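You operate a simulated robot arm through the tools that you are given. There is no shell and no other tool. Be economical: measure what you need, move in short steps, check, and stop when the job is done.

Carry out the task below with a simulated robot arm. There is one attempt and no reset: what you move stays moved.

Task
Lamp on, wipe the dusty display, zero it, pace slider to half.
Fine: use the green pad and put it back. What is to be rubbed or washed off counts as gone when no trace of it is left.
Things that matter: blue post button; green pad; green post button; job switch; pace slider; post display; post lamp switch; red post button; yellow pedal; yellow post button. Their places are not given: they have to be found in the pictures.

Only the result counts: the job must be done as asked and must still hold three seconds after the hand-in. Knocking over, shifting, dropping, spilling or breaking anything else fails it.

Robot
A 7-joint arm with a two-finger parallel gripper, fixed in place. Base frame: the origin is at the foot of the arm, x ahead of it, y to its left, z up. Lengths are in mm, angles in rad, forces in N, time in s.
Its first joint turns from -2.897 to 2.897 rad. Payload 4.4 kg.
The tool frame sits at the grasp point between the pads (the TCP): z along the fingers, y along the line on which they close. The tips reach 23 mm beyond it. Largest opening 94 mm; finger width 38, thickness 10; the body of the gripper, 54 by 96 mm, starts 39 mm behind the TCP.
Orientation is that of the tool frame in the base frame, as a unit quaternion [x, y, z, w]. With the fingers straight down and closing along the base's y, the tool's x points along the base's -x, its y along +y and its z along -z.

Tools
- The arm moves only by the tool step_arm. Its argument "deltas" is a list of rows, each a list of 7 numbers: the opening, from 0 (shut) to 1 (fully open), then the shift along the base's x, y, z in cm, then the turn, a rotation vector about the base's x, y, z in rad. In form: [[fingers, x, y, z, ax, ay, az], ...]. A call has 1 to 12 rows; each row shifts and turns the commanded pose from where the row before left it. Each row takes 0.2 s and may step no farther than 50 mm and 0.15 rad from the row before; otherwise, or with a gripper value out of range, the whole call is refused. Where a pose cannot be reached the arm comes as near as it can. A force on the tool above 80 N (or 10 N above the force at the start of the call, whichever is more), or a blocked arm, ends the call early, and 0.2 s more pass. Each finger travels about 72 mm/s and halts on what it meets, pressing with about 40 N; the grip force reading is that of the motor and also rises with nothing between the fingers. The clock runs only during rows and for 0.2 s after the last one: add rows that do not move to give the fingers time. It gives the time, the measured TCP pose, the force on the tool (base axes), the opening and the grip force at its end, in the units of the frame above (readings bear some noise), with the torque about the TCP (base axes, N m) and any sound that the robot's microphone picked up, and new pictures: "views" is both (left out), scene, wrist or none.
- Cameras (640 x 400 px; columns grow to the right, rows downward): "scene" is fixed at [49.7, 647.8, 1694.1]; the picture's right is [-0.12, -0.99, 0.00], its down [-0.84, 0.10, -0.54] and it looks along [0.53, -0.07, -0.84] (base axes); focal length 264 px, centre (320, 200). "wrist" rides on the gripper at [86, 16, -75] in the tool frame; the picture's right is [-0.18, 0.98, 0.00], its down [-0.58, -0.11, -0.81] and it looks along [-0.79, -0.15, 0.59] (tool axes); focal length 243 px, centre (320, 200).
- measure_at(camera, pixels): for up to 12 pixels [column, row] of the newest picture of that camera ("zoom" is the newest enlarged one), the place [x, y, z] in the base frame of the surface seen there, good to about 2 mm. It takes no simulated time.
- enlarge(camera, box): a new picture of the part [left, top, right, bottom] of that camera's present view, enlarged. It takes no simulated time.
- sign_off(): hands the job in; it is judged then, once.

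Go step by step. Measure first, check grasps and placings, and put right what went wrong. The budget is 80 turns and 200 pictures, counting those below and the enlarged ones. Unless the task says otherwise, let go and move clear before handing in, and close with one line.

The tools are called after "Call:" as a command line: name --pt "numbers of a row" for each row, then --argument value for the rest, lists and objects as JSON in quotes. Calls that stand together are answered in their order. step_arm: Moves the arm, as the interface text tells. Its arguments: {"type":"object","properties":{"deltas":{"type":"array","items":{"type":"array","items":{"type":"number"}}},"views":{"type":"string","enum":["both","scene","wrist","none"]}},"required":["deltas"]} The other tools are called the same way: measure_at (camera, pixels) gives the place of the surface under pixels of a picture; enlarge (camera, box) takes an enlarged picture of a part of a camera's view; sign_off () hands the job in.

At the start:

```text
clock: 0.0
tcp_pos: [428.6, 777.5, 1332.0]
ee_rot: [0.0, 1.0, -0.001, 0.0]
contact_force: [-0.3, 0.5, -0.7]
ft_torque: [0.0, -0.05, -0.01]
opening: 94.0
grasp_force: 0.0
```

scene: 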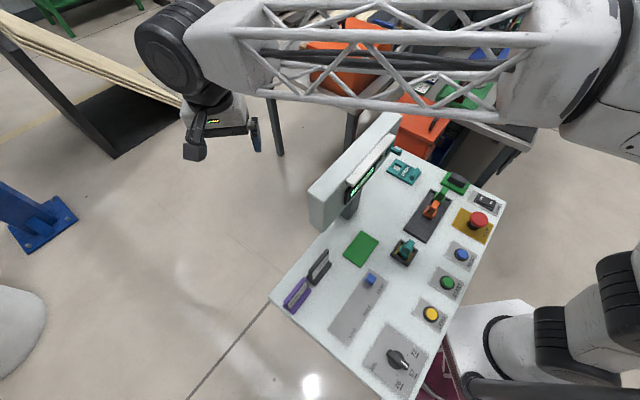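
wrist: 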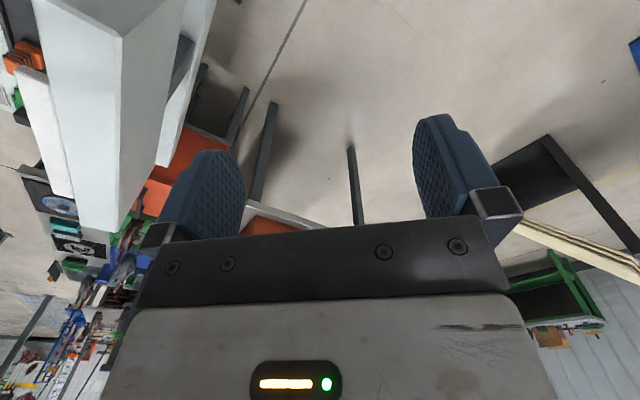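

The scene shows a panel with a slanted post display around (365,180), a green pad (361,248), buttons, a slider and switches. I'll enlarge the panel to read it.

Call:
enlarge --camera "scene" --box '[260, 100, 520, 262]'

Call:
enlarge --camera "scene" --box '[260, 230, 520, 400]'

Call:
enlarge --camera "scene" --box '[380, 140, 510, 221]'

Call:
enlarge --camera "scene" --box '[310, 110, 410, 220]'

```text
2.46 times, centred on (390, 181) of scene
```

zoom: 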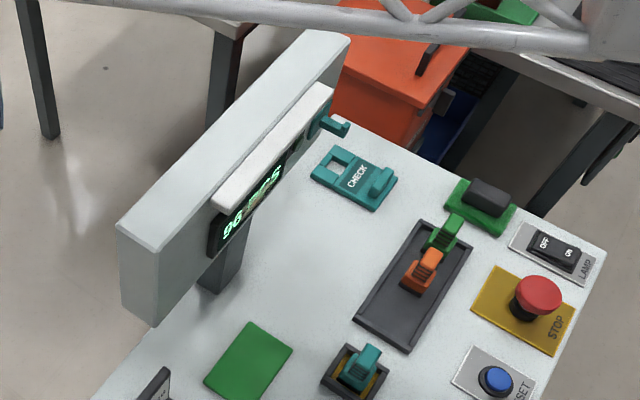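

```text
2.35 times, centred on (390, 315) of scene
```

zoom: 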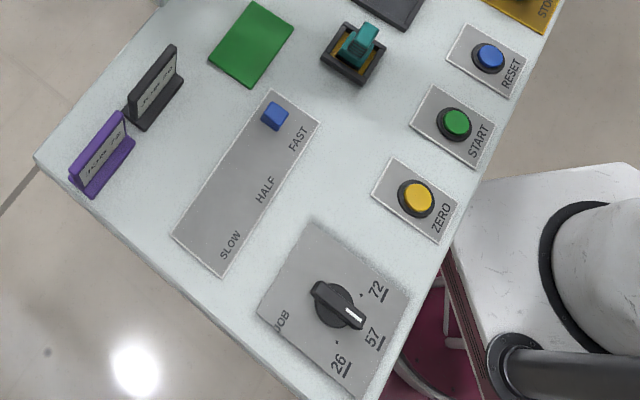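

```text
4.92 times, centred on (445, 180) of scene
```

zoom: 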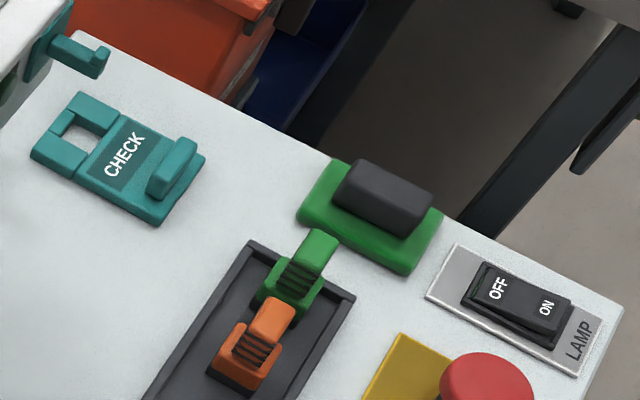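

```text
3.64 times, centred on (360, 165) of scene
```

zoom: 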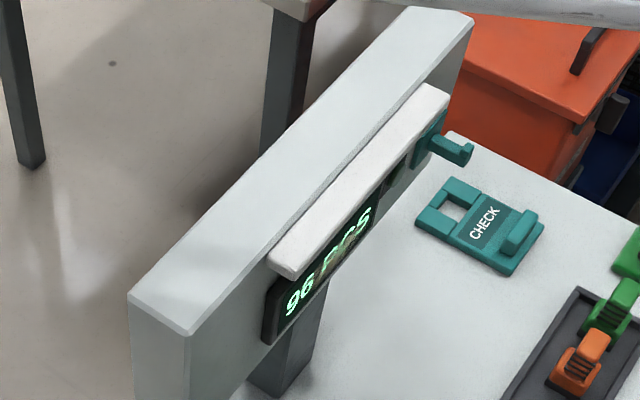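

The display sits under a hood and reads "96 PCS". Two green things could be the pad: the flat sheet at (361,248) and a green block with a grey handle at (455,182). I'll measure the points that matter.

Call:
measure_at --camera "scene" --pixels '[[361, 248], [340, 262], [455, 178], [453, 186], [461, 189], [481, 201], [493, 203], [370, 279], [432, 313], [447, 283], [461, 254], [477, 220]]'

Call:
measure_at --camera "scene" --pixels '[[352, 200], [361, 190], [373, 173], [356, 178], [312, 194], [397, 118], [351, 205], [380, 160], [396, 150], [366, 252], [396, 360], [375, 262]]'

Call:
enlarge --camera "scene" --box '[435, 165, 505, 215]'

Call:
enlarge --camera "scene" --box '[330, 225, 400, 269]'

```text
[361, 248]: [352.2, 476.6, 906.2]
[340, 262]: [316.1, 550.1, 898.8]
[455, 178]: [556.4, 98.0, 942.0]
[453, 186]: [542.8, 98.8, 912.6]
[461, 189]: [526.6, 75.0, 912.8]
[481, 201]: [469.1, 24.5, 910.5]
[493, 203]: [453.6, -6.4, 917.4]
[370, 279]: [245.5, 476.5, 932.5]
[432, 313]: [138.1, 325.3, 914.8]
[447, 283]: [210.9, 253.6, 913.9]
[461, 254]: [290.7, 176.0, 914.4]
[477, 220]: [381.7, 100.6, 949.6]
```

```text
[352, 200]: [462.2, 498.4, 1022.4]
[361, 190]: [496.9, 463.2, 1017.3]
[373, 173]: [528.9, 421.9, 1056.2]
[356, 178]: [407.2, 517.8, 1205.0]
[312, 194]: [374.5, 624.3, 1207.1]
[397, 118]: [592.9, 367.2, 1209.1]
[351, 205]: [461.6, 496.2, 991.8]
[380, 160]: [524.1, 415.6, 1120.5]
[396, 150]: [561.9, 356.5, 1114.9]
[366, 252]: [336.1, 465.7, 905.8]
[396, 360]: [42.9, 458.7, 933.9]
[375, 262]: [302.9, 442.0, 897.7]
```

```text
8.00 times, centred on (470, 190) of scene
```

zoom: 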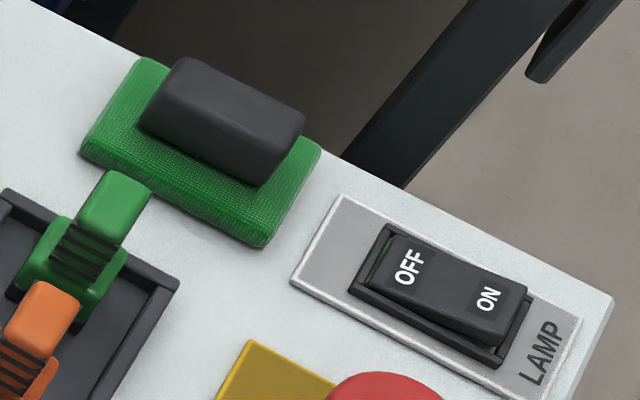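

```text
9.09 times, centred on (365, 247) of scene
```

zoom: 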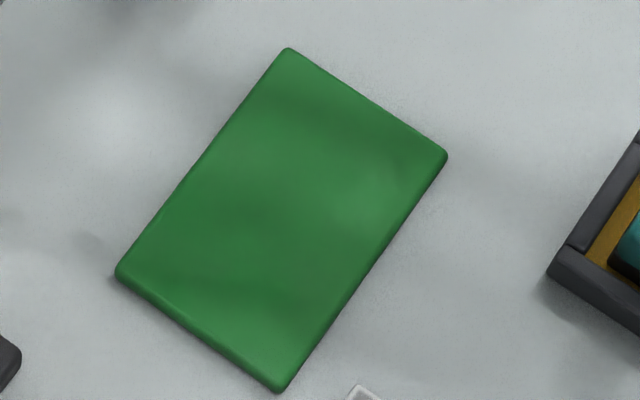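

The scouring pad with the grey handle at (455,180) is the green pad, and the lamp's ON end is raised. The button row gives the panel axes as u≈(0.74,-0.675) and v≈(0.675,0.74), with the display facing the robot. I'll swing over to the front side and turn to look at the display.

Call:
step_arm --pt "1 -0.7 -4.7 0 0 0 0.083" --pt "1 -0.7 -4.7 0 0 0 0.083" --pt "1 -0.7 -4.7 0 0 0 0.083" --pt "1 -0.7 -4.7 0 0 0 0.083" --pt "1 -0.7 -4.7 0 0 0 0.083" --pt "1 -0.7 -4.7 0 0 0 0.083" --pt "1 -0.7 -4.7 0 0 0 0.083" --pt "1 -0.7 -4.7 0 0 0 0.083" --pt "1 -0.7 -4.7 0 0 0 0.083" --pt "1 -0.7 -4.7 0 0 0 0.083" --pt "1 0 0 0 0 0 0"

```text
clock: 2.4
tcp_pos: [354.5, 305.5, 1334.1]
ee_rot: [-0.405, 0.914, 0.0, 0.001]
contact_force: [-0.3, 0.9, 0.0]
ft_torque: [-0.02, -0.01, 0.02]
opening: 94.0
grasp_force: 0.0
```

scene: 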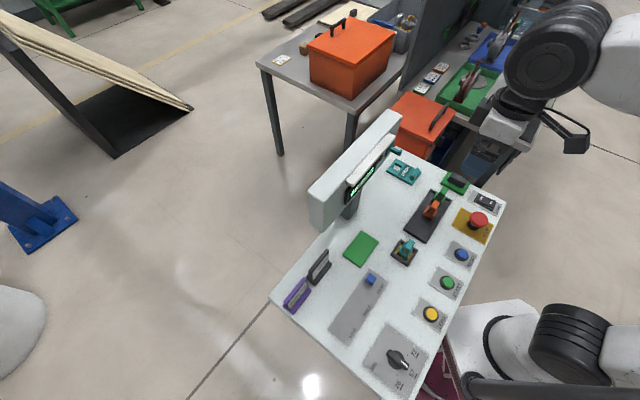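
wrist: 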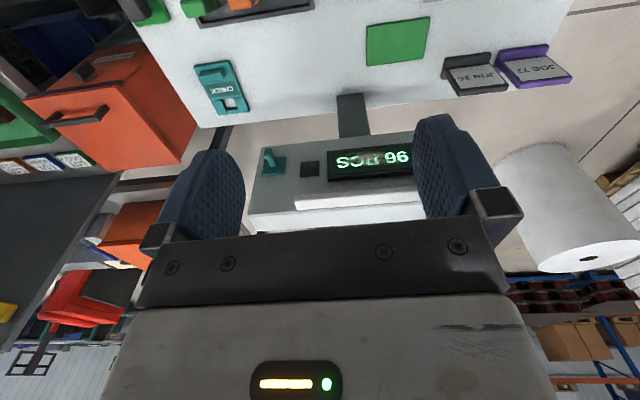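

The wrist view (upside down) shows the display at (372,163) with a brownish smear near (372,160). I'll enlarge and measure it.

Call:
enlarge --camera "wrist" --box '[240, 120, 440, 235]'

Call:
measure_at --camera "wrist" --pixels '[[330, 154], [332, 178], [411, 146], [411, 170], [370, 152], [370, 170], [300, 210], [415, 200], [300, 196], [415, 186], [320, 145], [270, 190]]'

Call:
enlarge --camera "wrist" --box '[430, 40, 590, 130]'

```text
3.20 times, centred on (340, 178) of wrist
```

zoom: 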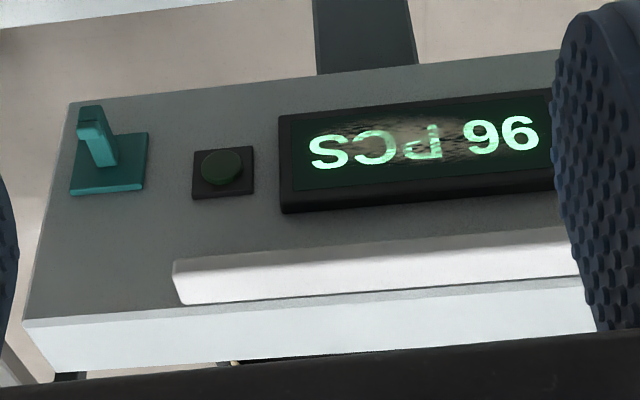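

```text
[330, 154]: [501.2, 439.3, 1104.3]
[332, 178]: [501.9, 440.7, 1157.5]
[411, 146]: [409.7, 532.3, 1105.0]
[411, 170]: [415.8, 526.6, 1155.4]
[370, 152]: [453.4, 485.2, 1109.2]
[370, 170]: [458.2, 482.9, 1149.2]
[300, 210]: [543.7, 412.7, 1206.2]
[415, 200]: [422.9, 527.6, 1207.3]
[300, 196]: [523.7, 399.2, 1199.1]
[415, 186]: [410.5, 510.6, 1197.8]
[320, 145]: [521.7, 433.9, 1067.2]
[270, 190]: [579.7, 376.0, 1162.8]
```

```text
4.00 times, centred on (510, 85) of wrist
```

zoom: 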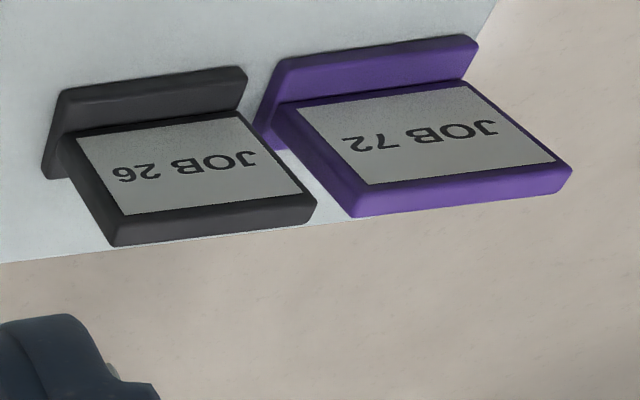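

Display: the front plane is at v≈665.5 (v=(0.70,0.714)), z 1100–1160. A light bar at z≈1175–1199 sticks out to v≈651. Next I'll look closely at the pad and the lamp rocker.

Call:
step_arm --pt "1 1.45 -3.19 -2.3 0 0 -0.005" --pt "1 1.45 -3.19 -2.3 0 0 -0.005" --pt "1 1.45 -3.19 -2.3 0 0 -0.005" --pt "1 1.45 -3.19 -2.3 0 0 -0.005" --pt "1 1.45 -3.19 -2.3 0 0 -0.005" --pt "0.5 1.45 -3.19 -2.3 0 0 -0.005" --pt "0 1.45 -3.19 -2.3 0 0 0" --pt "0 1.45 -3.19 -2.3 0 0 0" --pt "0 0 0 0 0 0 0" --views "wrist"

```text
clock: 4.4
tcp_pos: [472.4, 57.0, 1148.6]
ee_rot: [-0.39, 0.921, -0.001, 0.0]
contact_force: [0.1, 0.4, -0.5]
ft_torque: [0.0, 0.01, -0.01]
opening: 0.0
grasp_force: 40.5
```

wrist: 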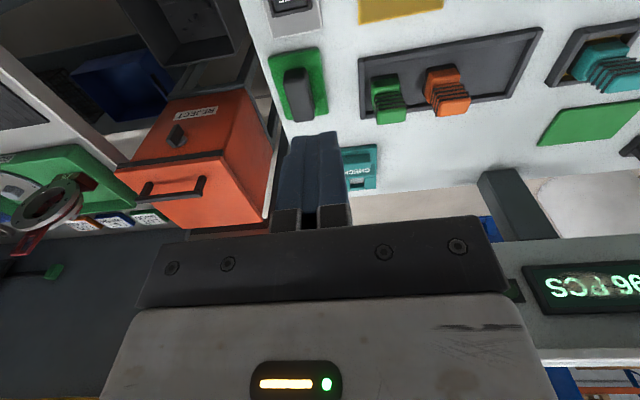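

The pad is at (300,85) with its handle at (297,92). I'll measure the corners of both, then do the rocker from this view too.

Call:
measure_at --camera "wrist" --pixels '[[270, 62], [316, 52], [326, 113], [290, 120], [286, 70], [307, 68], [313, 110], [296, 112], [298, 90], [283, 5], [305, 3], [322, 80]]'

Call:
enlarge --camera "wrist" --box '[240, 0, 360, 130]'

```text
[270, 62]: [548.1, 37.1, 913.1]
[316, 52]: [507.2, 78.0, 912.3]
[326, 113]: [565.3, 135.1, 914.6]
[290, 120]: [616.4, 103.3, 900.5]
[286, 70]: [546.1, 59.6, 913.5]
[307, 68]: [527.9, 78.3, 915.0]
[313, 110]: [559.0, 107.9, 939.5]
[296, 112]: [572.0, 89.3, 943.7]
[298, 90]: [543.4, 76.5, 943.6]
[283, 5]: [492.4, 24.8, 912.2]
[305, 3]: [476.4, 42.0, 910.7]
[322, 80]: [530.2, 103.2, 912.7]
```

```text
3.08 times, centred on (300, 65) of wrist
```

zoom: 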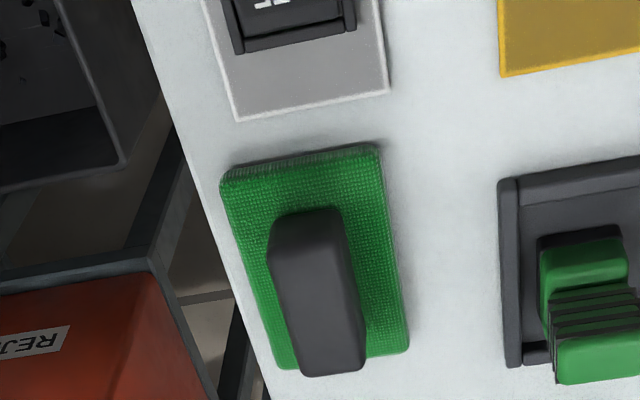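

The pad is 58×81×13 mm, centred near (556.5,86) at 45°, with handle top z≈943. Now I'll measure the rocker precisely in an enlarged scene view.

Call:
enlarge --camera "scene" --box '[435, 165, 515, 215]'

```text
8.00 times, centred on (475, 190) of scene
```

zoom: 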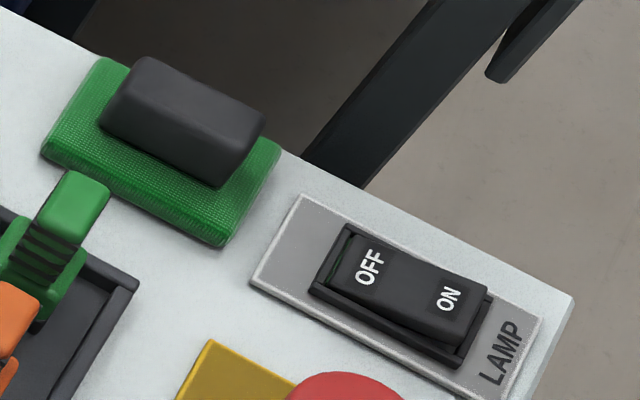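

Call:
measure_at --camera "zoom" --pixels '[[355, 240], [335, 280], [370, 266], [448, 298], [480, 290], [455, 338], [430, 290], [470, 310], [300, 260], [490, 375], [400, 280], [470, 350]]'

```text
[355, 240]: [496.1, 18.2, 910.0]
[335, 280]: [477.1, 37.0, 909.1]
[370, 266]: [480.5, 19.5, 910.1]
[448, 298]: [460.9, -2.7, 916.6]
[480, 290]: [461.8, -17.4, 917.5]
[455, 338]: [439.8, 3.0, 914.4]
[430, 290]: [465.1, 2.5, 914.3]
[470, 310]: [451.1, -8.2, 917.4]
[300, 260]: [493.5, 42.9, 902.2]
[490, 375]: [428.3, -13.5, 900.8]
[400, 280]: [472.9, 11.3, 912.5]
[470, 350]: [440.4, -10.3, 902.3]
```

The rocker is 50 mm long with its ON end at u≈324, v≈314, top z 917. I'll go above it with the fingers closed (tips 23 mm below the TCP).

Call:
step_arm --pt "0 -0.56 -1.62 -4.5 0 0 -0.017" --pt "0 -0.56 -1.62 -4.5 0 0 0" --pt "0 -0.56 -1.63 -4.5 0 0 0" --pt "0 -0.56 -1.63 -4.5 0 0 0" --pt "0 0 0 0 0 0 0" --views "both"

```text
clock: 5.6
tcp_pos: [452.3, -10.7, 964.6]
ee_rot: [-0.381, 0.924, -0.001, 0.0]
contact_force: [0.2, 0.0, 0.0]
ft_torque: [0.01, 0.02, 0.0]
opening: 0.1
grasp_force: 40.4
```

scene: 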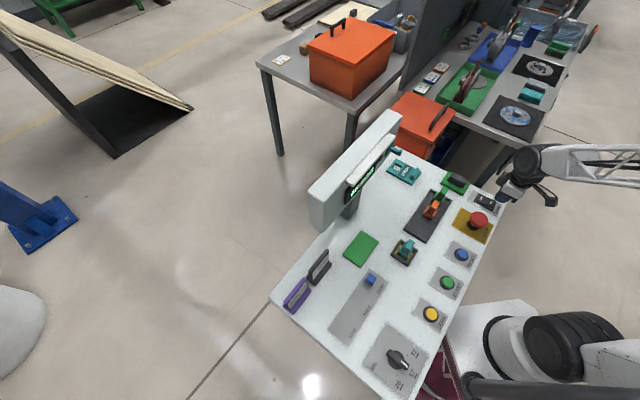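
wrist: 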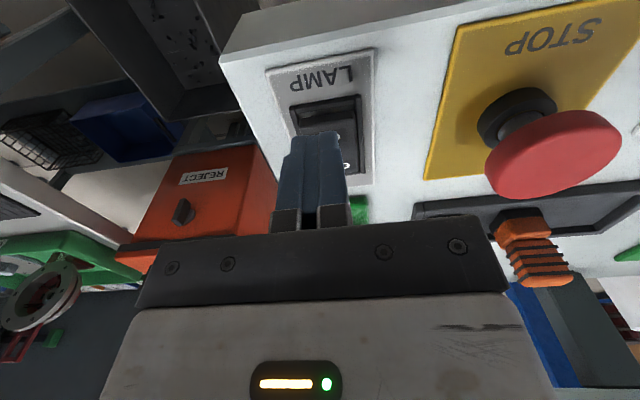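

The fingers are right above the ON end. I'll press down gently.

Call:
step_arm --pt "0 -0.2 0.2 -1.8 0 0 0" --pt "0 0 0 -0.5 0 0 0" --pt "0 0 0 -0.4 0 0 0" --pt "0 0 0 -0.4 0 0 0" --pt "0 0 0 -0.3 0 0 0" --views "scene"

```text
clock: 6.9
tcp_pos: [452.4, -11.2, 936.1]
ee_rot: [-0.382, 0.924, -0.002, 0.002]
contact_force: [-6.4, -1.5, 10.4]
ft_torque: [0.15, -0.02, 0.1]
opening: 0.0
grasp_force: 40.1
heard: click
stopped in row 5: the force on the tool passed its limit at 85 N (the readings are from after the stop); the commanded pose is now the measured one
```

scene: 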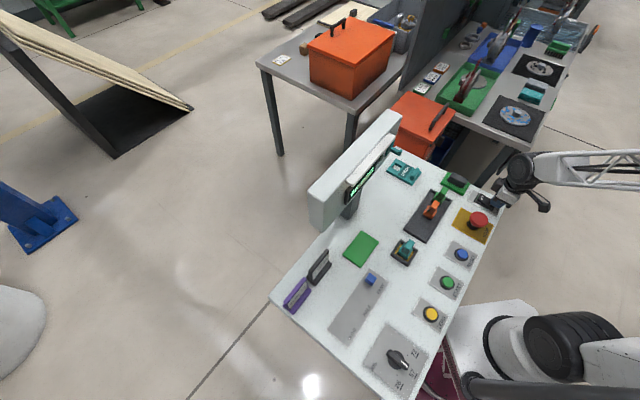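

A click was heard. I'll lift off and check the rocker and the light bar.

Call:
step_arm --pt "0 0 0 2 0 0 0" --pt "0 0 0 5 0 0 0" --pt "0.5 2 2 4 0 0 0" --pt "0.7 3 3 0 0 0 0" --pt "0.7 2.4 2.4 0 0 0 0" --pt "0.7 0 0 0 0 0 0" --views "both"

Call:
enlarge --camera "scene" --box '[435, 165, 515, 215]'

Call:
enlarge --camera "scene" --box '[310, 110, 410, 220]'

```text
clock: 8.3
tcp_pos: [524.6, 63.3, 1046.0]
ee_rot: [-0.382, 0.924, -0.002, 0.001]
contact_force: [0.8, 0.0, 0.1]
ft_torque: [0.0, 0.03, 0.0]
opening: 65.8
grasp_force: 0.1
```

scene: 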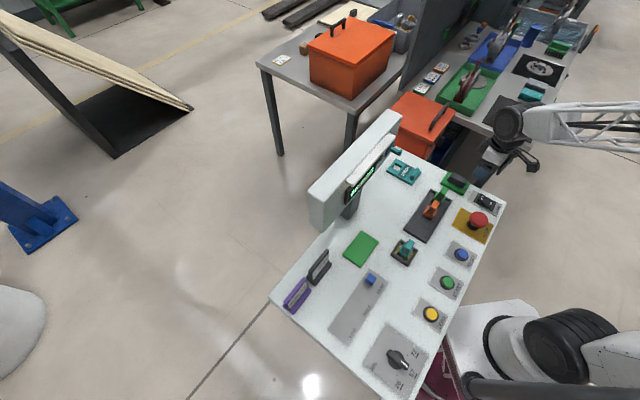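
wrist: 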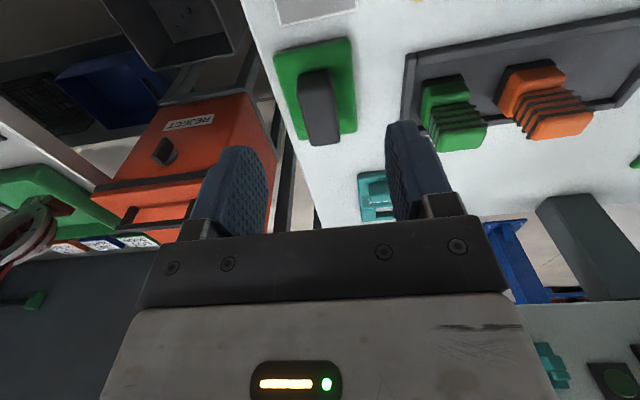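

```text
8.00 times, centred on (475, 190) of scene
```

zoom: 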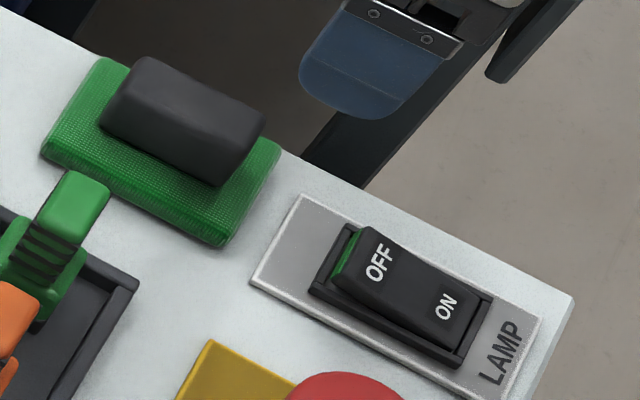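

```text
3.64 times, centred on (360, 165) of scene
```

zoom: 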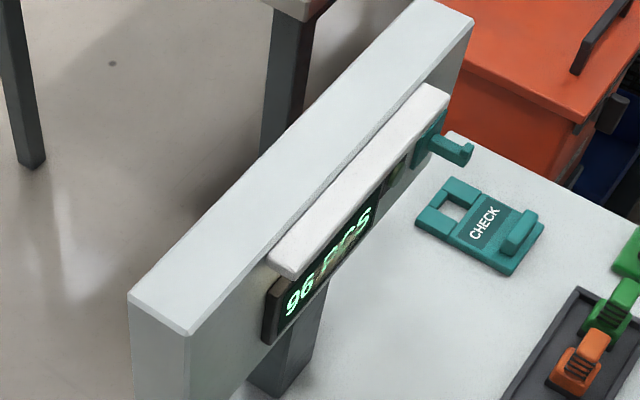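

The rocker is flipped (OFF end raised), so the lamp is on. I'll refine the handle position from the wrist view before grasping.

Call:
measure_at --camera "wrist" --pixels '[[314, 80], [322, 120], [310, 135], [335, 135], [303, 82], [328, 82], [322, 140], [315, 100], [274, 56], [349, 42], [355, 128], [296, 138]]'

Call:
enlarge --camera "wrist" --box '[265, 30, 375, 150]'

```text
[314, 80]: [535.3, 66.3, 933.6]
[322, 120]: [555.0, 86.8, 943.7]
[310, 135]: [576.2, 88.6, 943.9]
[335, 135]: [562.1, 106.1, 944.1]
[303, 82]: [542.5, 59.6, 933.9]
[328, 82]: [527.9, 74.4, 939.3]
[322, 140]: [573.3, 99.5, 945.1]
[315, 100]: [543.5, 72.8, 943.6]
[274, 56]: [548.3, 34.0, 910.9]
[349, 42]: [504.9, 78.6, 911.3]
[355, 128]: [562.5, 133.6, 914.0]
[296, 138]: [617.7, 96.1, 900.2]
```

```text
3.33 times, centred on (320, 90) of wrist
```

zoom: 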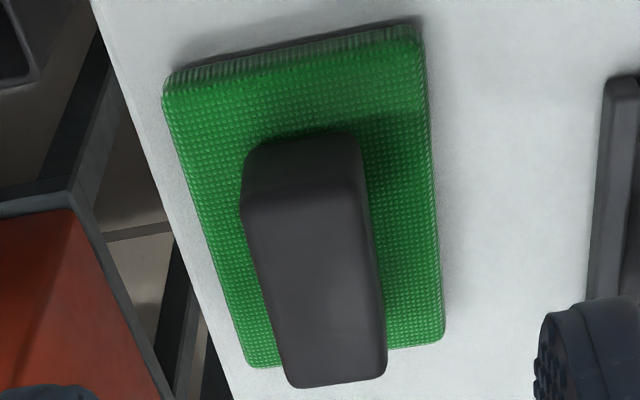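

The handle centre is ≈(555.7,85), 24 mm wide along u. I'll descend with the opening at about 50 mm and close.

Call:
step_arm --pt "0.55 1.5 1.1 0 0 0 0" --pt "0.55 1.6 1.07 -4 0 0 0" --pt "0.55 0 0 -4 0 0 0" --pt "0.55 0 0 -1.3 0 0 0" --pt "0.55 0 0 -1.3 0 0 0" --pt "0.55 0 0 0 0 0 0" --views "both"

```text
clock: 9.7
tcp_pos: [555.9, 82.1, 939.0]
ee_rot: [-0.382, 0.924, -0.001, 0.001]
contact_force: [-0.1, -0.6, 0.0]
ft_torque: [0.01, 0.0, -0.01]
opening: 51.6
grasp_force: 0.2
```

scene: 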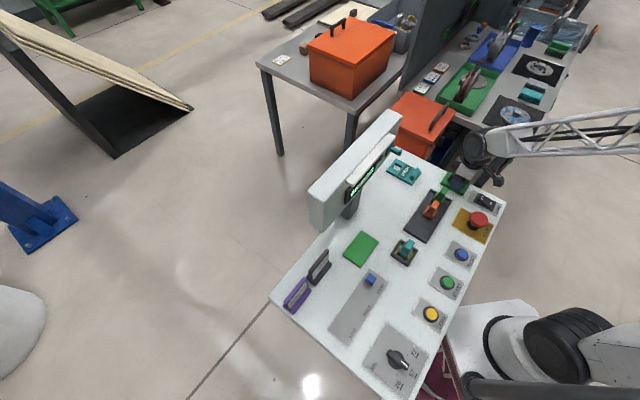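
wrist: 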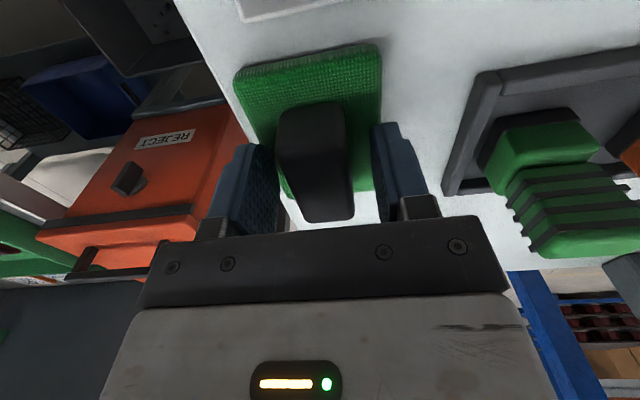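

The fingers straddle the handle. I'll shift 2 mm, close, and lift a little.

Call:
step_arm --pt "0.5 -0.05 0.25 0 0 0 0" --pt "0.2 0 0 0 0 0 0" --pt "0.0 0 0 0 0 0 0" --pt "0 0 0 0 0 0 0" --pt "0 0 0 0 0 0 0" --views "wrist"

```text
clock: 10.9
tcp_pos: [555.3, 86.9, 940.8]
ee_rot: [-0.382, 0.924, -0.001, 0.002]
contact_force: [0.5, 1.1, 1.9]
ft_torque: [0.1, 0.01, -0.04]
opening: 29.4
grasp_force: 40.0
```

wrist: 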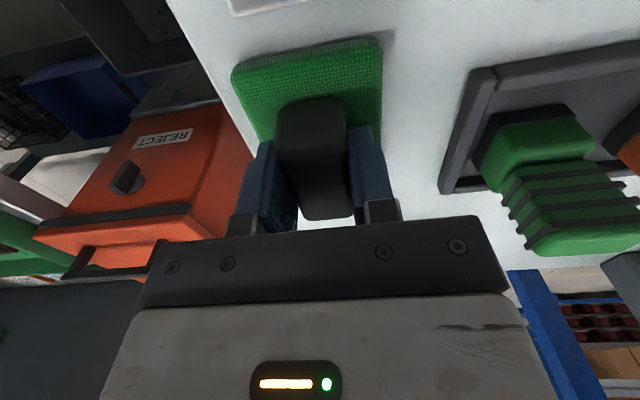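

The handle is gripped (29 mm opening). I'll lift straight up, then swing toward a standoff in front of the display while tilting the tool to horizontal (rotation about u).

Call:
step_arm --pt "0 0 0 2 0 0 0" --pt "0 0 0 4 0 0 0" --pt "0 0 0 4 0 0 0" --pt "0 0 0 4 0 0 0" --pt "0 0 0 4 0 0 0" --pt "0 0 0 0 0 0 0" --views "wrist"

Call:
step_arm --pt "0 -1.44 2.69 0 0.0926 -0.0926 0" --pt "0 -1.44 2.69 0 0.0926 -0.0926 0" --pt "0 -1.44 2.69 0 0.0926 -0.0926 0" --pt "0 -1.44 2.69 0 0.0926 -0.0926 0" --pt "0 -1.44 2.69 0 0.0926 -0.0926 0" --pt "0 -1.44 2.69 0 0.0926 -0.0926 0" --pt "0 -1.44 2.69 0 0.0926 -0.0926 0" --pt "0 -1.44 2.69 0 0.0926 -0.0926 0" --pt "0 -1.44 2.69 0 0.0926 -0.0926 0" --pt "0 -1.44 2.69 0 0.0926 -0.0926 0" --pt "0 -1.44 2.69 0 0.0926 -0.0926 0" --pt "0 -1.44 2.69 0 0.0926 -0.0926 0" --views "both"

```text
clock: 12.3
tcp_pos: [556.6, 88.9, 1117.6]
ee_rot: [-0.382, 0.924, -0.002, 0.002]
contact_force: [0.2, -0.3, -0.8]
ft_torque: [0.0, 0.01, 0.02]
opening: 28.9
grasp_force: 40.3
```

wrist: 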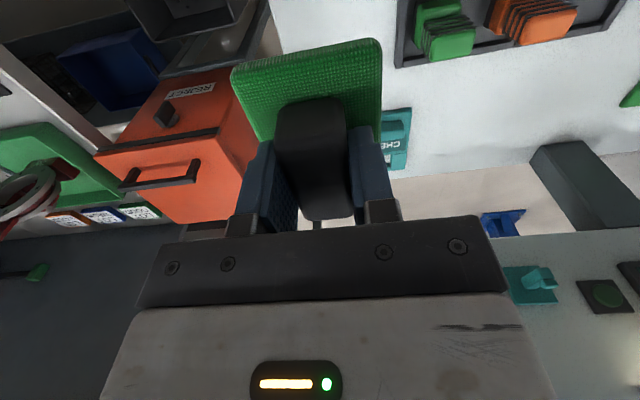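

```text
clock: 14.9
tcp_pos: [405.9, 409.8, 1111.9]
ee_rot: [-0.388, 0.645, 0.24, 0.613]
contact_force: [1.5, 0.0, 2.5]
ft_torque: [-0.08, 0.05, 0.09]
opening: 29.4
grasp_force: 40.1
out of reach, approached as far as the arm can: row 10, 11, 12
```

scene: 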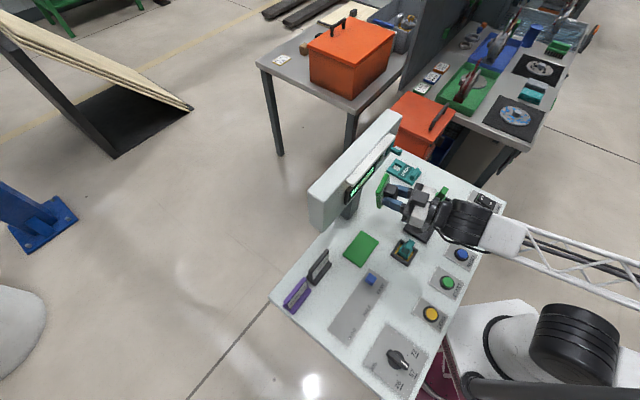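
wrist: 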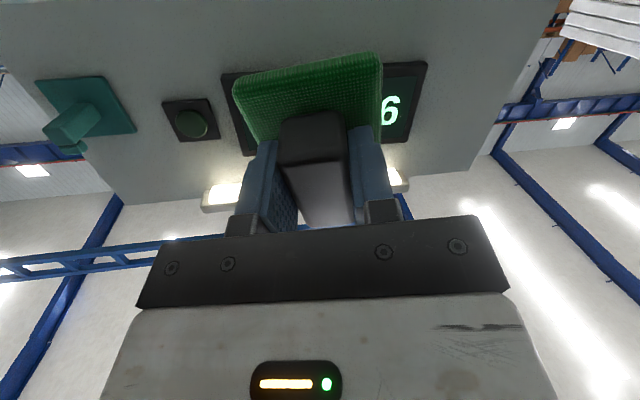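

The lamp bar is lit, and the pad is in front of the display. The arm couldn't quite reach the fully level pose here, since it is folded too close. I'll advance a little (the pad face is still about 40 mm off the display) and see whether the orientation comes right.

Call:
step_arm --pt "0 0.7 0.7 0 0 0 0" --pt "0 0.7 0.7 0 0 0 0" --pt "0 0 0 0 0 0 0" --views "both"

```text
clock: 15.7
tcp_pos: [427.2, 405.2, 1121.1]
ee_rot: [-0.295, 0.678, 0.272, 0.616]
contact_force: [-0.6, 0.8, -0.3]
ft_torque: [-0.03, -0.02, 0.02]
opening: 29.2
grasp_force: 40.0
out of reach, approached as far as the arm can: row 1
```

scene: 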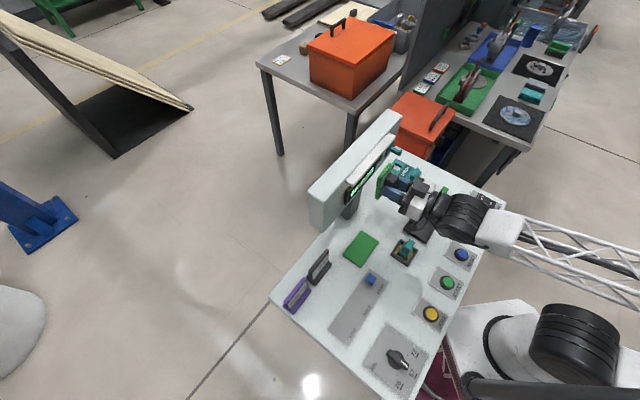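
wrist: 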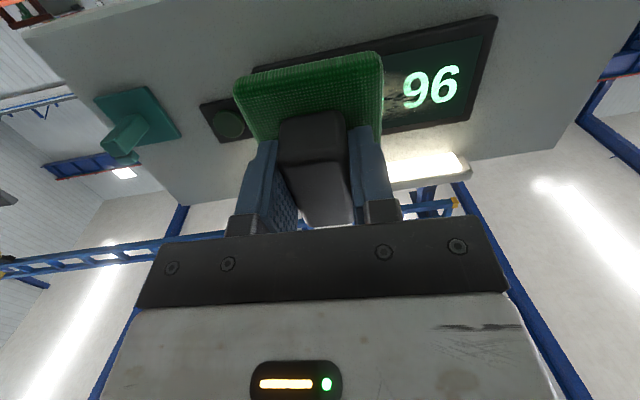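

Rows 2–3 were reachable, and the tool is almost level now (about 5° down). I'll hold briefly to see whether it's still settling.

Call:
step_arm --pt "0 0 0 0 0 0 0" --pt "0 0 0 0 0 0 0" --views "none"

```text
clock: 16.3
tcp_pos: [427.8, 405.4, 1121.7]
ee_rot: [-0.296, 0.677, 0.274, 0.616]
contact_force: [-0.1, 0.7, -1.4]
ft_torque: [0.01, 0.03, 0.01]
opening: 29.2
grasp_force: 40.0
```

It's stable. I'll measure the display frame from this view and correct the residual tilt (+0.093 about u, −0.04 about z).

Call:
measure_at --camera "wrist" --pixels '[[490, 25], [468, 112], [400, 60], [395, 118], [440, 85], [400, 165], [460, 155], [400, 180], [465, 175], [390, 90], [254, 70], [420, 140]]'

Call:
step_arm --pt "0 0 0 0 0.066 -0.066 -0.04" --pt "0 -1 1 0 0 0 0" --pt "0 -1 1 0 0 0 0" --pt "0 0 0 0 0 0 0" --views "wrist"

```text
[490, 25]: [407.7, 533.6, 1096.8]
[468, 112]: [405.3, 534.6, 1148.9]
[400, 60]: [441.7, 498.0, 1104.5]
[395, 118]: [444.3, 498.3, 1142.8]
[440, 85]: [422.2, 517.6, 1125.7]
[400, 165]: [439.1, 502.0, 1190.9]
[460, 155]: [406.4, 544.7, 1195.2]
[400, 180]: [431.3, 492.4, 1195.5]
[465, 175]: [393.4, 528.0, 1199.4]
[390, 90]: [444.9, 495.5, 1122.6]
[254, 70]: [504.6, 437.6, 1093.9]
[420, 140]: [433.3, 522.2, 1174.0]
```

```text
clock: 17.3
tcp_pos: [434.1, 377.2, 1123.1]
ee_rot: [-0.275, 0.652, 0.277, 0.65]
contact_force: [-0.6, 0.1, -0.3]
ft_torque: [-0.02, -0.02, 0.01]
opening: 29.2
grasp_force: 39.9
out of reach, approached as far as the arm can: row 1, 2, 3
```

wrist: 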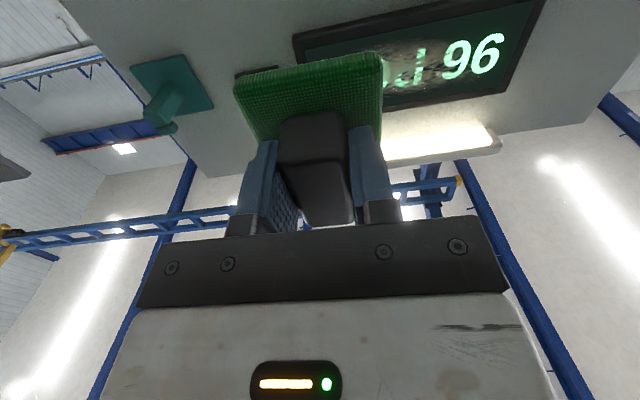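

Tool z is now level at (0.695,0.719,0). The display plane is v≈665.5, spanning u −90..+45 and z 1097–1157, and the bar underside is at z≈1191, so there's room. The reach limit pushes the arm toward +u, so I'll advance along v and sideways to −u.

Call:
step_arm --pt "0 1.2 1.2 0 0 0 0" --pt "0 -0.4 1.8 0 0 0 0" --pt "0 -1 1 0 0 0 0" --pt "0 -1 1 0 0 0 0" --pt "0 0 0 0 0 0 0" --views "both"

```text
clock: 18.5
tcp_pos: [438.2, 376.1, 1132.5]
ee_rot: [-0.273, 0.652, 0.275, 0.652]
contact_force: [1.0, 0.3, -0.7]
ft_torque: [0.02, 0.03, 0.05]
opening: 29.2
grasp_force: 39.8
out of reach, approached as far as the arm can: row 1, 2, 3, 4
```

scene: 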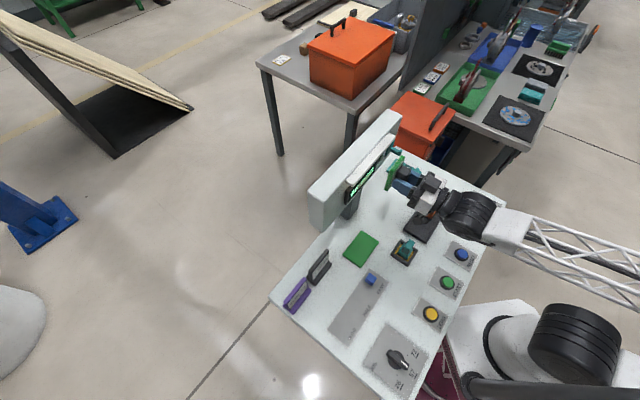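
wrist: 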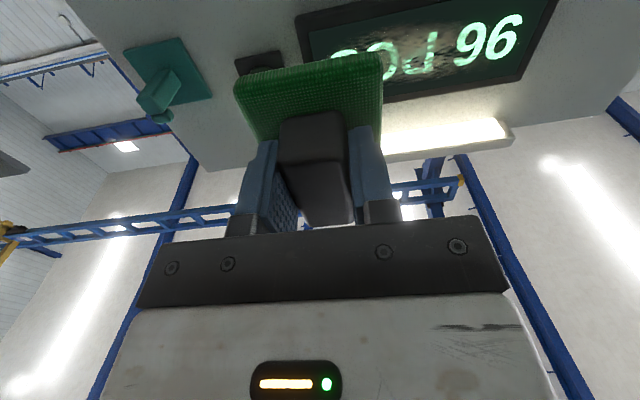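

The arm is stuck against a joint limit near (438,376). Earlier the solver drifted toward a negative roll about the tool axis, so I'll roll the tool that way, which also lays the pad lengthwise along the display.

Call:
step_arm --pt "0 0 0 0 -0.1 -0.1 0" --pt "0 0 0 0 -0.1 -0.1 0" --pt "0 0 0 0 -0.1 -0.1 0" --pt "0 0 0 0 -0.1 -0.1 0" --pt "0 -0.7 0.7 0 -0.1 -0.1 0" --pt "0 -0.7 0.7 0 -0.1 -0.1 0" --pt "0 0 0 0 0 0 0" --views "both"

```text
clock: 20.1
tcp_pos: [491.2, 325.3, 1196.3]
ee_rot: [-0.522, 0.487, -0.012, 0.7]
contact_force: [-0.3, 0.6, 0.5]
ft_torque: [-0.01, 0.01, 0.01]
opening: 29.2
grasp_force: 39.8
out of reach, approached as far as the arm can: row 2, 3, 4, 5, 6
```

scene: 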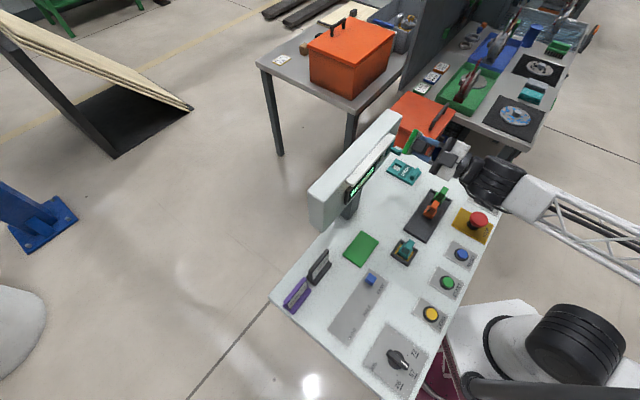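
wrist: 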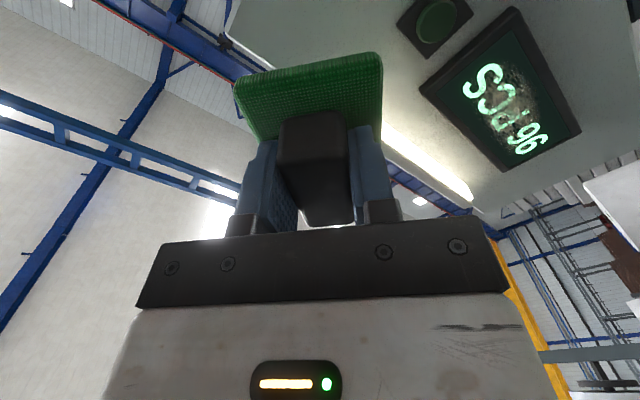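

The negative roll made it worse: the arm ran off to (491,325,1196). I'll reverse it, moving back and away from the box, and keep rolling to the positive side.

Call:
step_arm --pt "0 -1.6 0.3 -1.3 0.1 0.1 0" --pt "0 -1.6 0.3 -1.3 0.1 0.1 0" --pt "0 -1.6 0.7 -1.3 0.1 0.1 0" --pt "0 -1.6 0.7 -1.3 0.1 0.1 0" --pt "0 -1.6 0.7 -1.3 0.1 0.1 0" --pt "0 -1.0 0.7 -0.8 0.1 0.1 0" --pt "0 0 0 0 0.1 0.1 0" --pt "0 0 0 0 0.1 0.1 0" --pt "0 0 0 0 0.1 0.1 0" --pt "0 0 0 0 0 0 0" --views "both"

```text
clock: 22.3
tcp_pos: [419.3, 353.2, 1125.6]
ee_rot: [-0.126, 0.696, 0.405, 0.58]
contact_force: [0.7, -1.6, 0.5]
ft_torque: [-0.01, 0.0, -0.01]
opening: 29.2
grasp_force: 40.0
out of reach, approached as far as the arm can: row 1, 6
```

scene: 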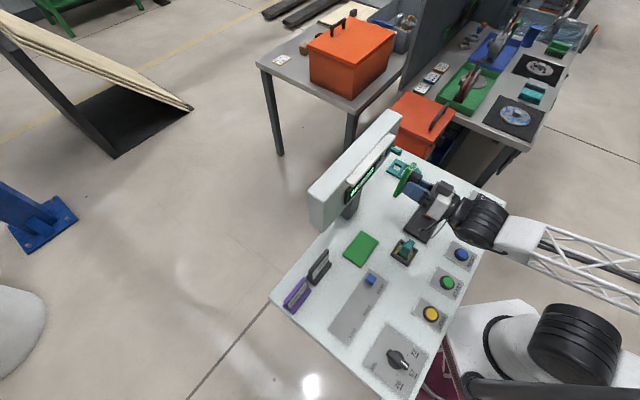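
wrist: 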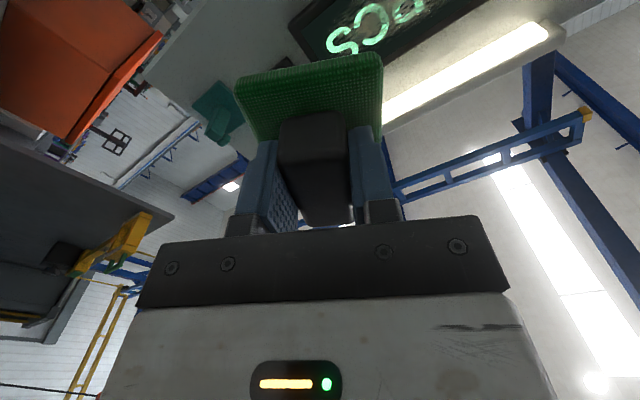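

The positive roll is reachable, now at +25° with the tool axis level. I'll continue to +90°.

Call:
step_arm --pt "0 0 0 0 0.1 0.1 0" --pt "0 0 0 0 0.1 0.1 0" --pt "0 0 0 0 0.1 0.1 0" --pt "0 0 0 0 0.1 0.1 0" --pt "0 0 0 0 0.1 0.1 0" --pt "0 0 0 0 0.1 0.1 0" --pt "0 0 0 0 0.1 0.1 0" --pt "0 0 0 0 0.1 0.1 0" --pt "0 -1 1 0 0 0 0" --pt "0 -1 1 0 0 0 0" --pt "0 0 0 0 0 0 0" --views "both"

```text
clock: 24.7
tcp_pos: [417.5, 352.4, 1127.9]
ee_rot: [0.265, 0.657, 0.651, 0.272]
contact_force: [0.4, -0.9, -0.3]
ft_torque: [-0.01, -0.03, -0.01]
opening: 29.4
grasp_force: 40.4
out of reach, approached as far as the arm can: row 9, 10
```

scene: 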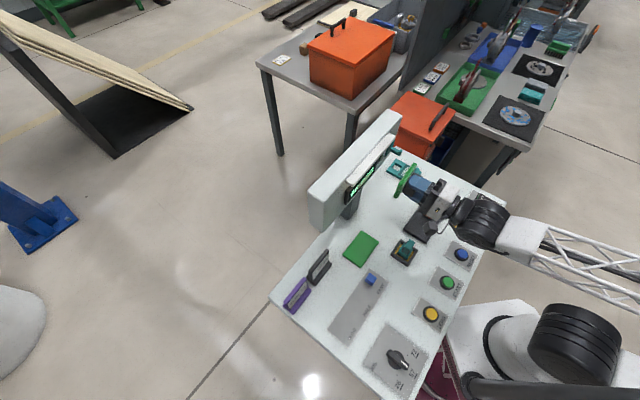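
wrist: 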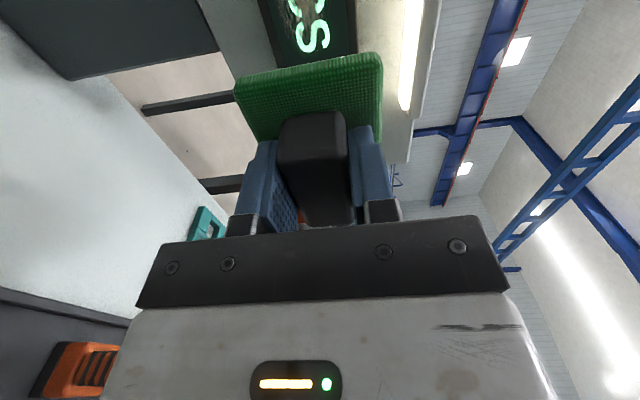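

Roll +90° is reached (pad lengthwise horizontal, tool level), but −u stays blocked. I'll test the individual directions, starting with +v (toward the display), where there's still 75 mm of room.

Call:
step_arm --pt "0 1.0 1.0 0 0 0 0" --pt "0 1.0 1.0 0 0 0 0" --pt "0 1.0 1.0 0 0 0 0" --pt "0 0 0 0 0 0 0" --views "none"

```text
clock: 25.7
tcp_pos: [451.6, 381.8, 1129.8]
ee_rot: [0.266, 0.657, 0.651, 0.272]
contact_force: [0.1, 0.1, -1.1]
ft_torque: [0.01, 0.04, 0.0]
opening: 29.3
grasp_force: 40.4
out of reach, approached as far as the arm can: row 2
```

+v works (v=589, u=49). Now I'll try −u from here, in small steps.

Call:
step_arm --pt "0 -0.7 0.7 0 0 0 0" --pt "0 -0.7 0.7 0 0 0 0" --pt "0 -0.7 0.7 0 0 0 0" --pt "0 0 0 0 0 0 0" --views "none"

Call:
step_arm --pt "0 0 0 1 0 0 0" --pt "0 -0.7 0.7 1 0 0 0" --pt "0 -0.7 0.7 0 0 0 0" --pt "0 0 0 0 0 0 0" --views "scene"

```text
clock: 26.7
tcp_pos: [447.4, 380.7, 1130.4]
ee_rot: [0.266, 0.657, 0.651, 0.272]
contact_force: [0.0, 0.1, -0.4]
ft_torque: [-0.02, 0.02, -0.02]
opening: 29.1
grasp_force: 39.7
out of reach, approached as far as the arm can: row 1, 2, 3
```

```text
clock: 27.7
tcp_pos: [440.9, 381.8, 1150.7]
ee_rot: [0.266, 0.657, 0.651, 0.272]
contact_force: [-0.3, 0.4, -0.3]
ft_torque: [-0.03, 0.03, 0.01]
opening: 29.3
grasp_force: 40.1
out of reach, approached as far as the arm can: row 2, 3
```

scene: 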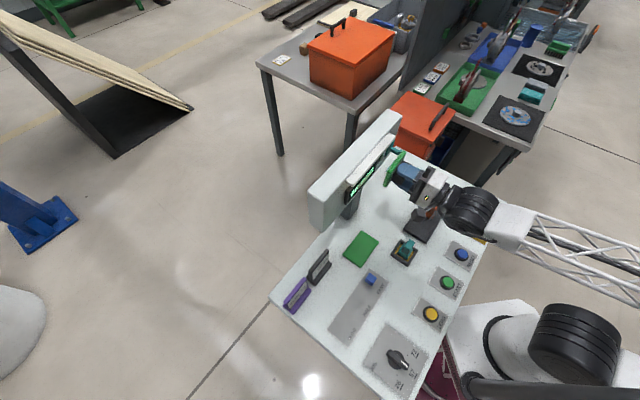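

Height helps little, and the elbow is swung out to the right (forearm at (580,255)), which blocks the wrist. I'll untilt, go round to the left with the tool down, and come at the display from that side so the elbow sits differently.

Call:
step_arm --pt "0 -2 -1 1.5 -0.0926 0.0926 0" --pt "0 -2 -0.5 1.5 -0.0926 0.0926 0" --pt "0 -2 1 1.5 -0.0926 0.0926 0" --pt "0 -2 1 1.5 -0.0926 0.0926 0" --pt "0 -2 1 1 -0.0926 0.0926 0" --pt "0 -2 1 1 -0.0926 0.0926 0" --pt "0 -2 1 1 -0.0926 0.0926 0" --pt "0 -2 1 1 -0.0926 0.0926 0" --pt "0 -2 1 0 -0.0926 0.0926 0" --pt "0 -2 2 0 -0.0926 0.0926 0" --pt "0 -2 2 0 -0.0926 0.0926 0" --pt "0 -2 2 0 -0.0926 0.0926 0" --views "scene"

```text
clock: 30.3
tcp_pos: [268.9, 466.8, 1129.0]
ee_rot: [0.371, 0.905, 0.187, 0.091]
contact_force: [0.1, 0.1, -1.3]
ft_torque: [0.01, 0.03, 0.02]
opening: 29.4
grasp_force: 39.5
out of reach, approached as far as the arm can: row 8, 9, 10, 11, 12
```

scene: 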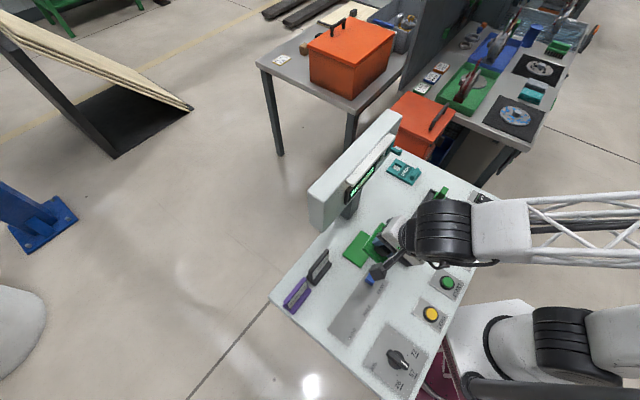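

Diagnosis: with the tool level this close in, the wrist would have to bend past its limit. Since the fingers can grip the handle at any tilt about u, I'll put the pad back at its spot and regrasp with the tool leaning about 40°. The hand can then point down and forward at the display. First I'll untilt and head back.

Call:
step_arm --pt "0 3.5 -3 0 -0.099 0.099 0" --pt "0 3.5 -3 0 -0.099 0.099 0" --pt "0 3.5 -3 0 -0.099 0.099 0" --pt "0 3 -3.5 0 0 0 0.14" --pt "0 3 -3.5 0 0 0 0.14" --pt "0 3 -3.5 0 0 0 0.14" --pt "0 3 -3.5 0 0 0 0.14" --pt "0 2 -3.5 0 0 0 0.14" --pt "0 2 -3.5 0 0 0 0.14" --pt "0 1 -3.5 0 0 0 0.14" --pt "0 0 0 0 0 0 0" --views "both"

```text
clock: 32.7
tcp_pos: [269.2, 464.9, 1129.7]
ee_rot: [0.372, 0.904, 0.189, 0.091]
contact_force: [0.0, 0.4, -0.7]
ft_torque: [0.0, 0.0, 0.02]
opening: 29.1
grasp_force: 39.7
out of reach, approached as far as the arm can: row 1, 2, 3, 4, 5, 6, 7, 8, 9, 10
```

scene: 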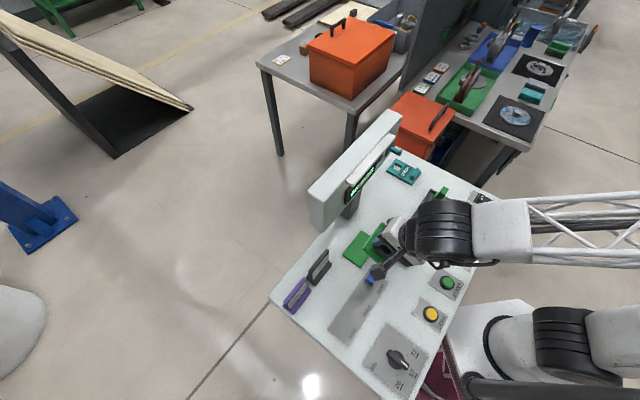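
wrist: 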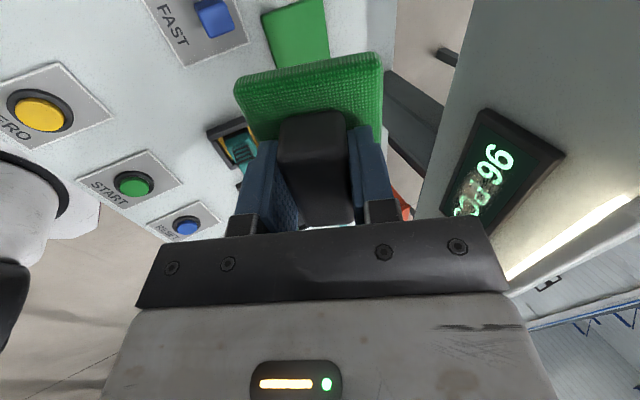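

It's stuck at a limit here. I'll back out the way I came: tilt back up while returning toward the display front.

Call:
step_arm --pt "0 1 -1 0.5 0.0926 -0.0926 0" --pt "0 1 -1 0.5 0.0926 -0.0926 0" --pt "0 1 -1 0.5 0.0926 -0.0926 0" --pt "0 1 -1 0.5 0.0926 -0.0926 0" --pt "0 0 0 0 0 0 0" --views "none"

```text
clock: 33.9
tcp_pos: [309.0, 426.4, 1148.9]
ee_rot: [0.34, 0.823, 0.416, 0.185]
contact_force: [-0.4, 0.2, -0.9]
ft_torque: [0.02, -0.02, 0.02]
opening: 29.2
grasp_force: 40.2
```

Free again. Now I'll unroll about the tool axis (−90°) while moving toward +u.

Call:
step_arm --pt "0 1 -1 0 -0.082 -0.08 0.082" --pt "0 1 -1 0 -0.082 -0.08 0.082" --pt "0 1 -1 0 -0.082 -0.08 0.082" --pt "0 1 -1 0 -0.082 -0.08 0.082" --pt "0 1 -1 0 -0.082 -0.08 0.082" --pt "0 1 -1 0 -0.082 -0.08 0.082" --pt "0 1 -1 0 -0.082 -0.08 0.082" --pt "0 1 -1 0 -0.082 -0.08 0.082" --pt "0 1 -1 0 -0.082 -0.08 0.082" --pt "0 1 -1 0 -0.082 -0.08 0.082" --pt "0 1 -1 0 -0.082 -0.08 0.082" --pt "0 0 0 0 0 0 0" --views "scene"

```text
clock: 36.5
tcp_pos: [418.9, 316.7, 1147.6]
ee_rot: [-0.333, 0.822, 0.172, 0.428]
contact_force: [-1.2, 0.1, -0.3]
ft_torque: [-0.01, -0.01, -0.02]
opening: 29.2
grasp_force: 40.1
```

scene: 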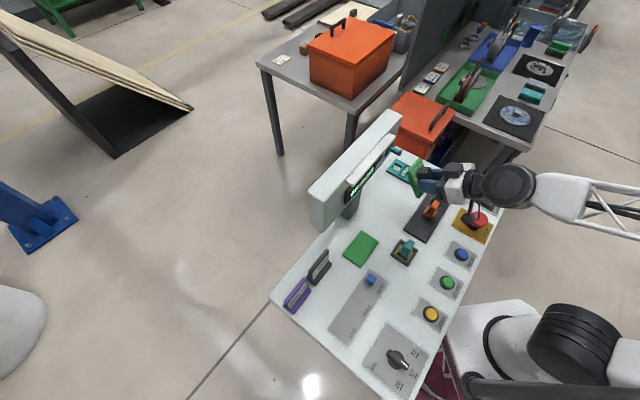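

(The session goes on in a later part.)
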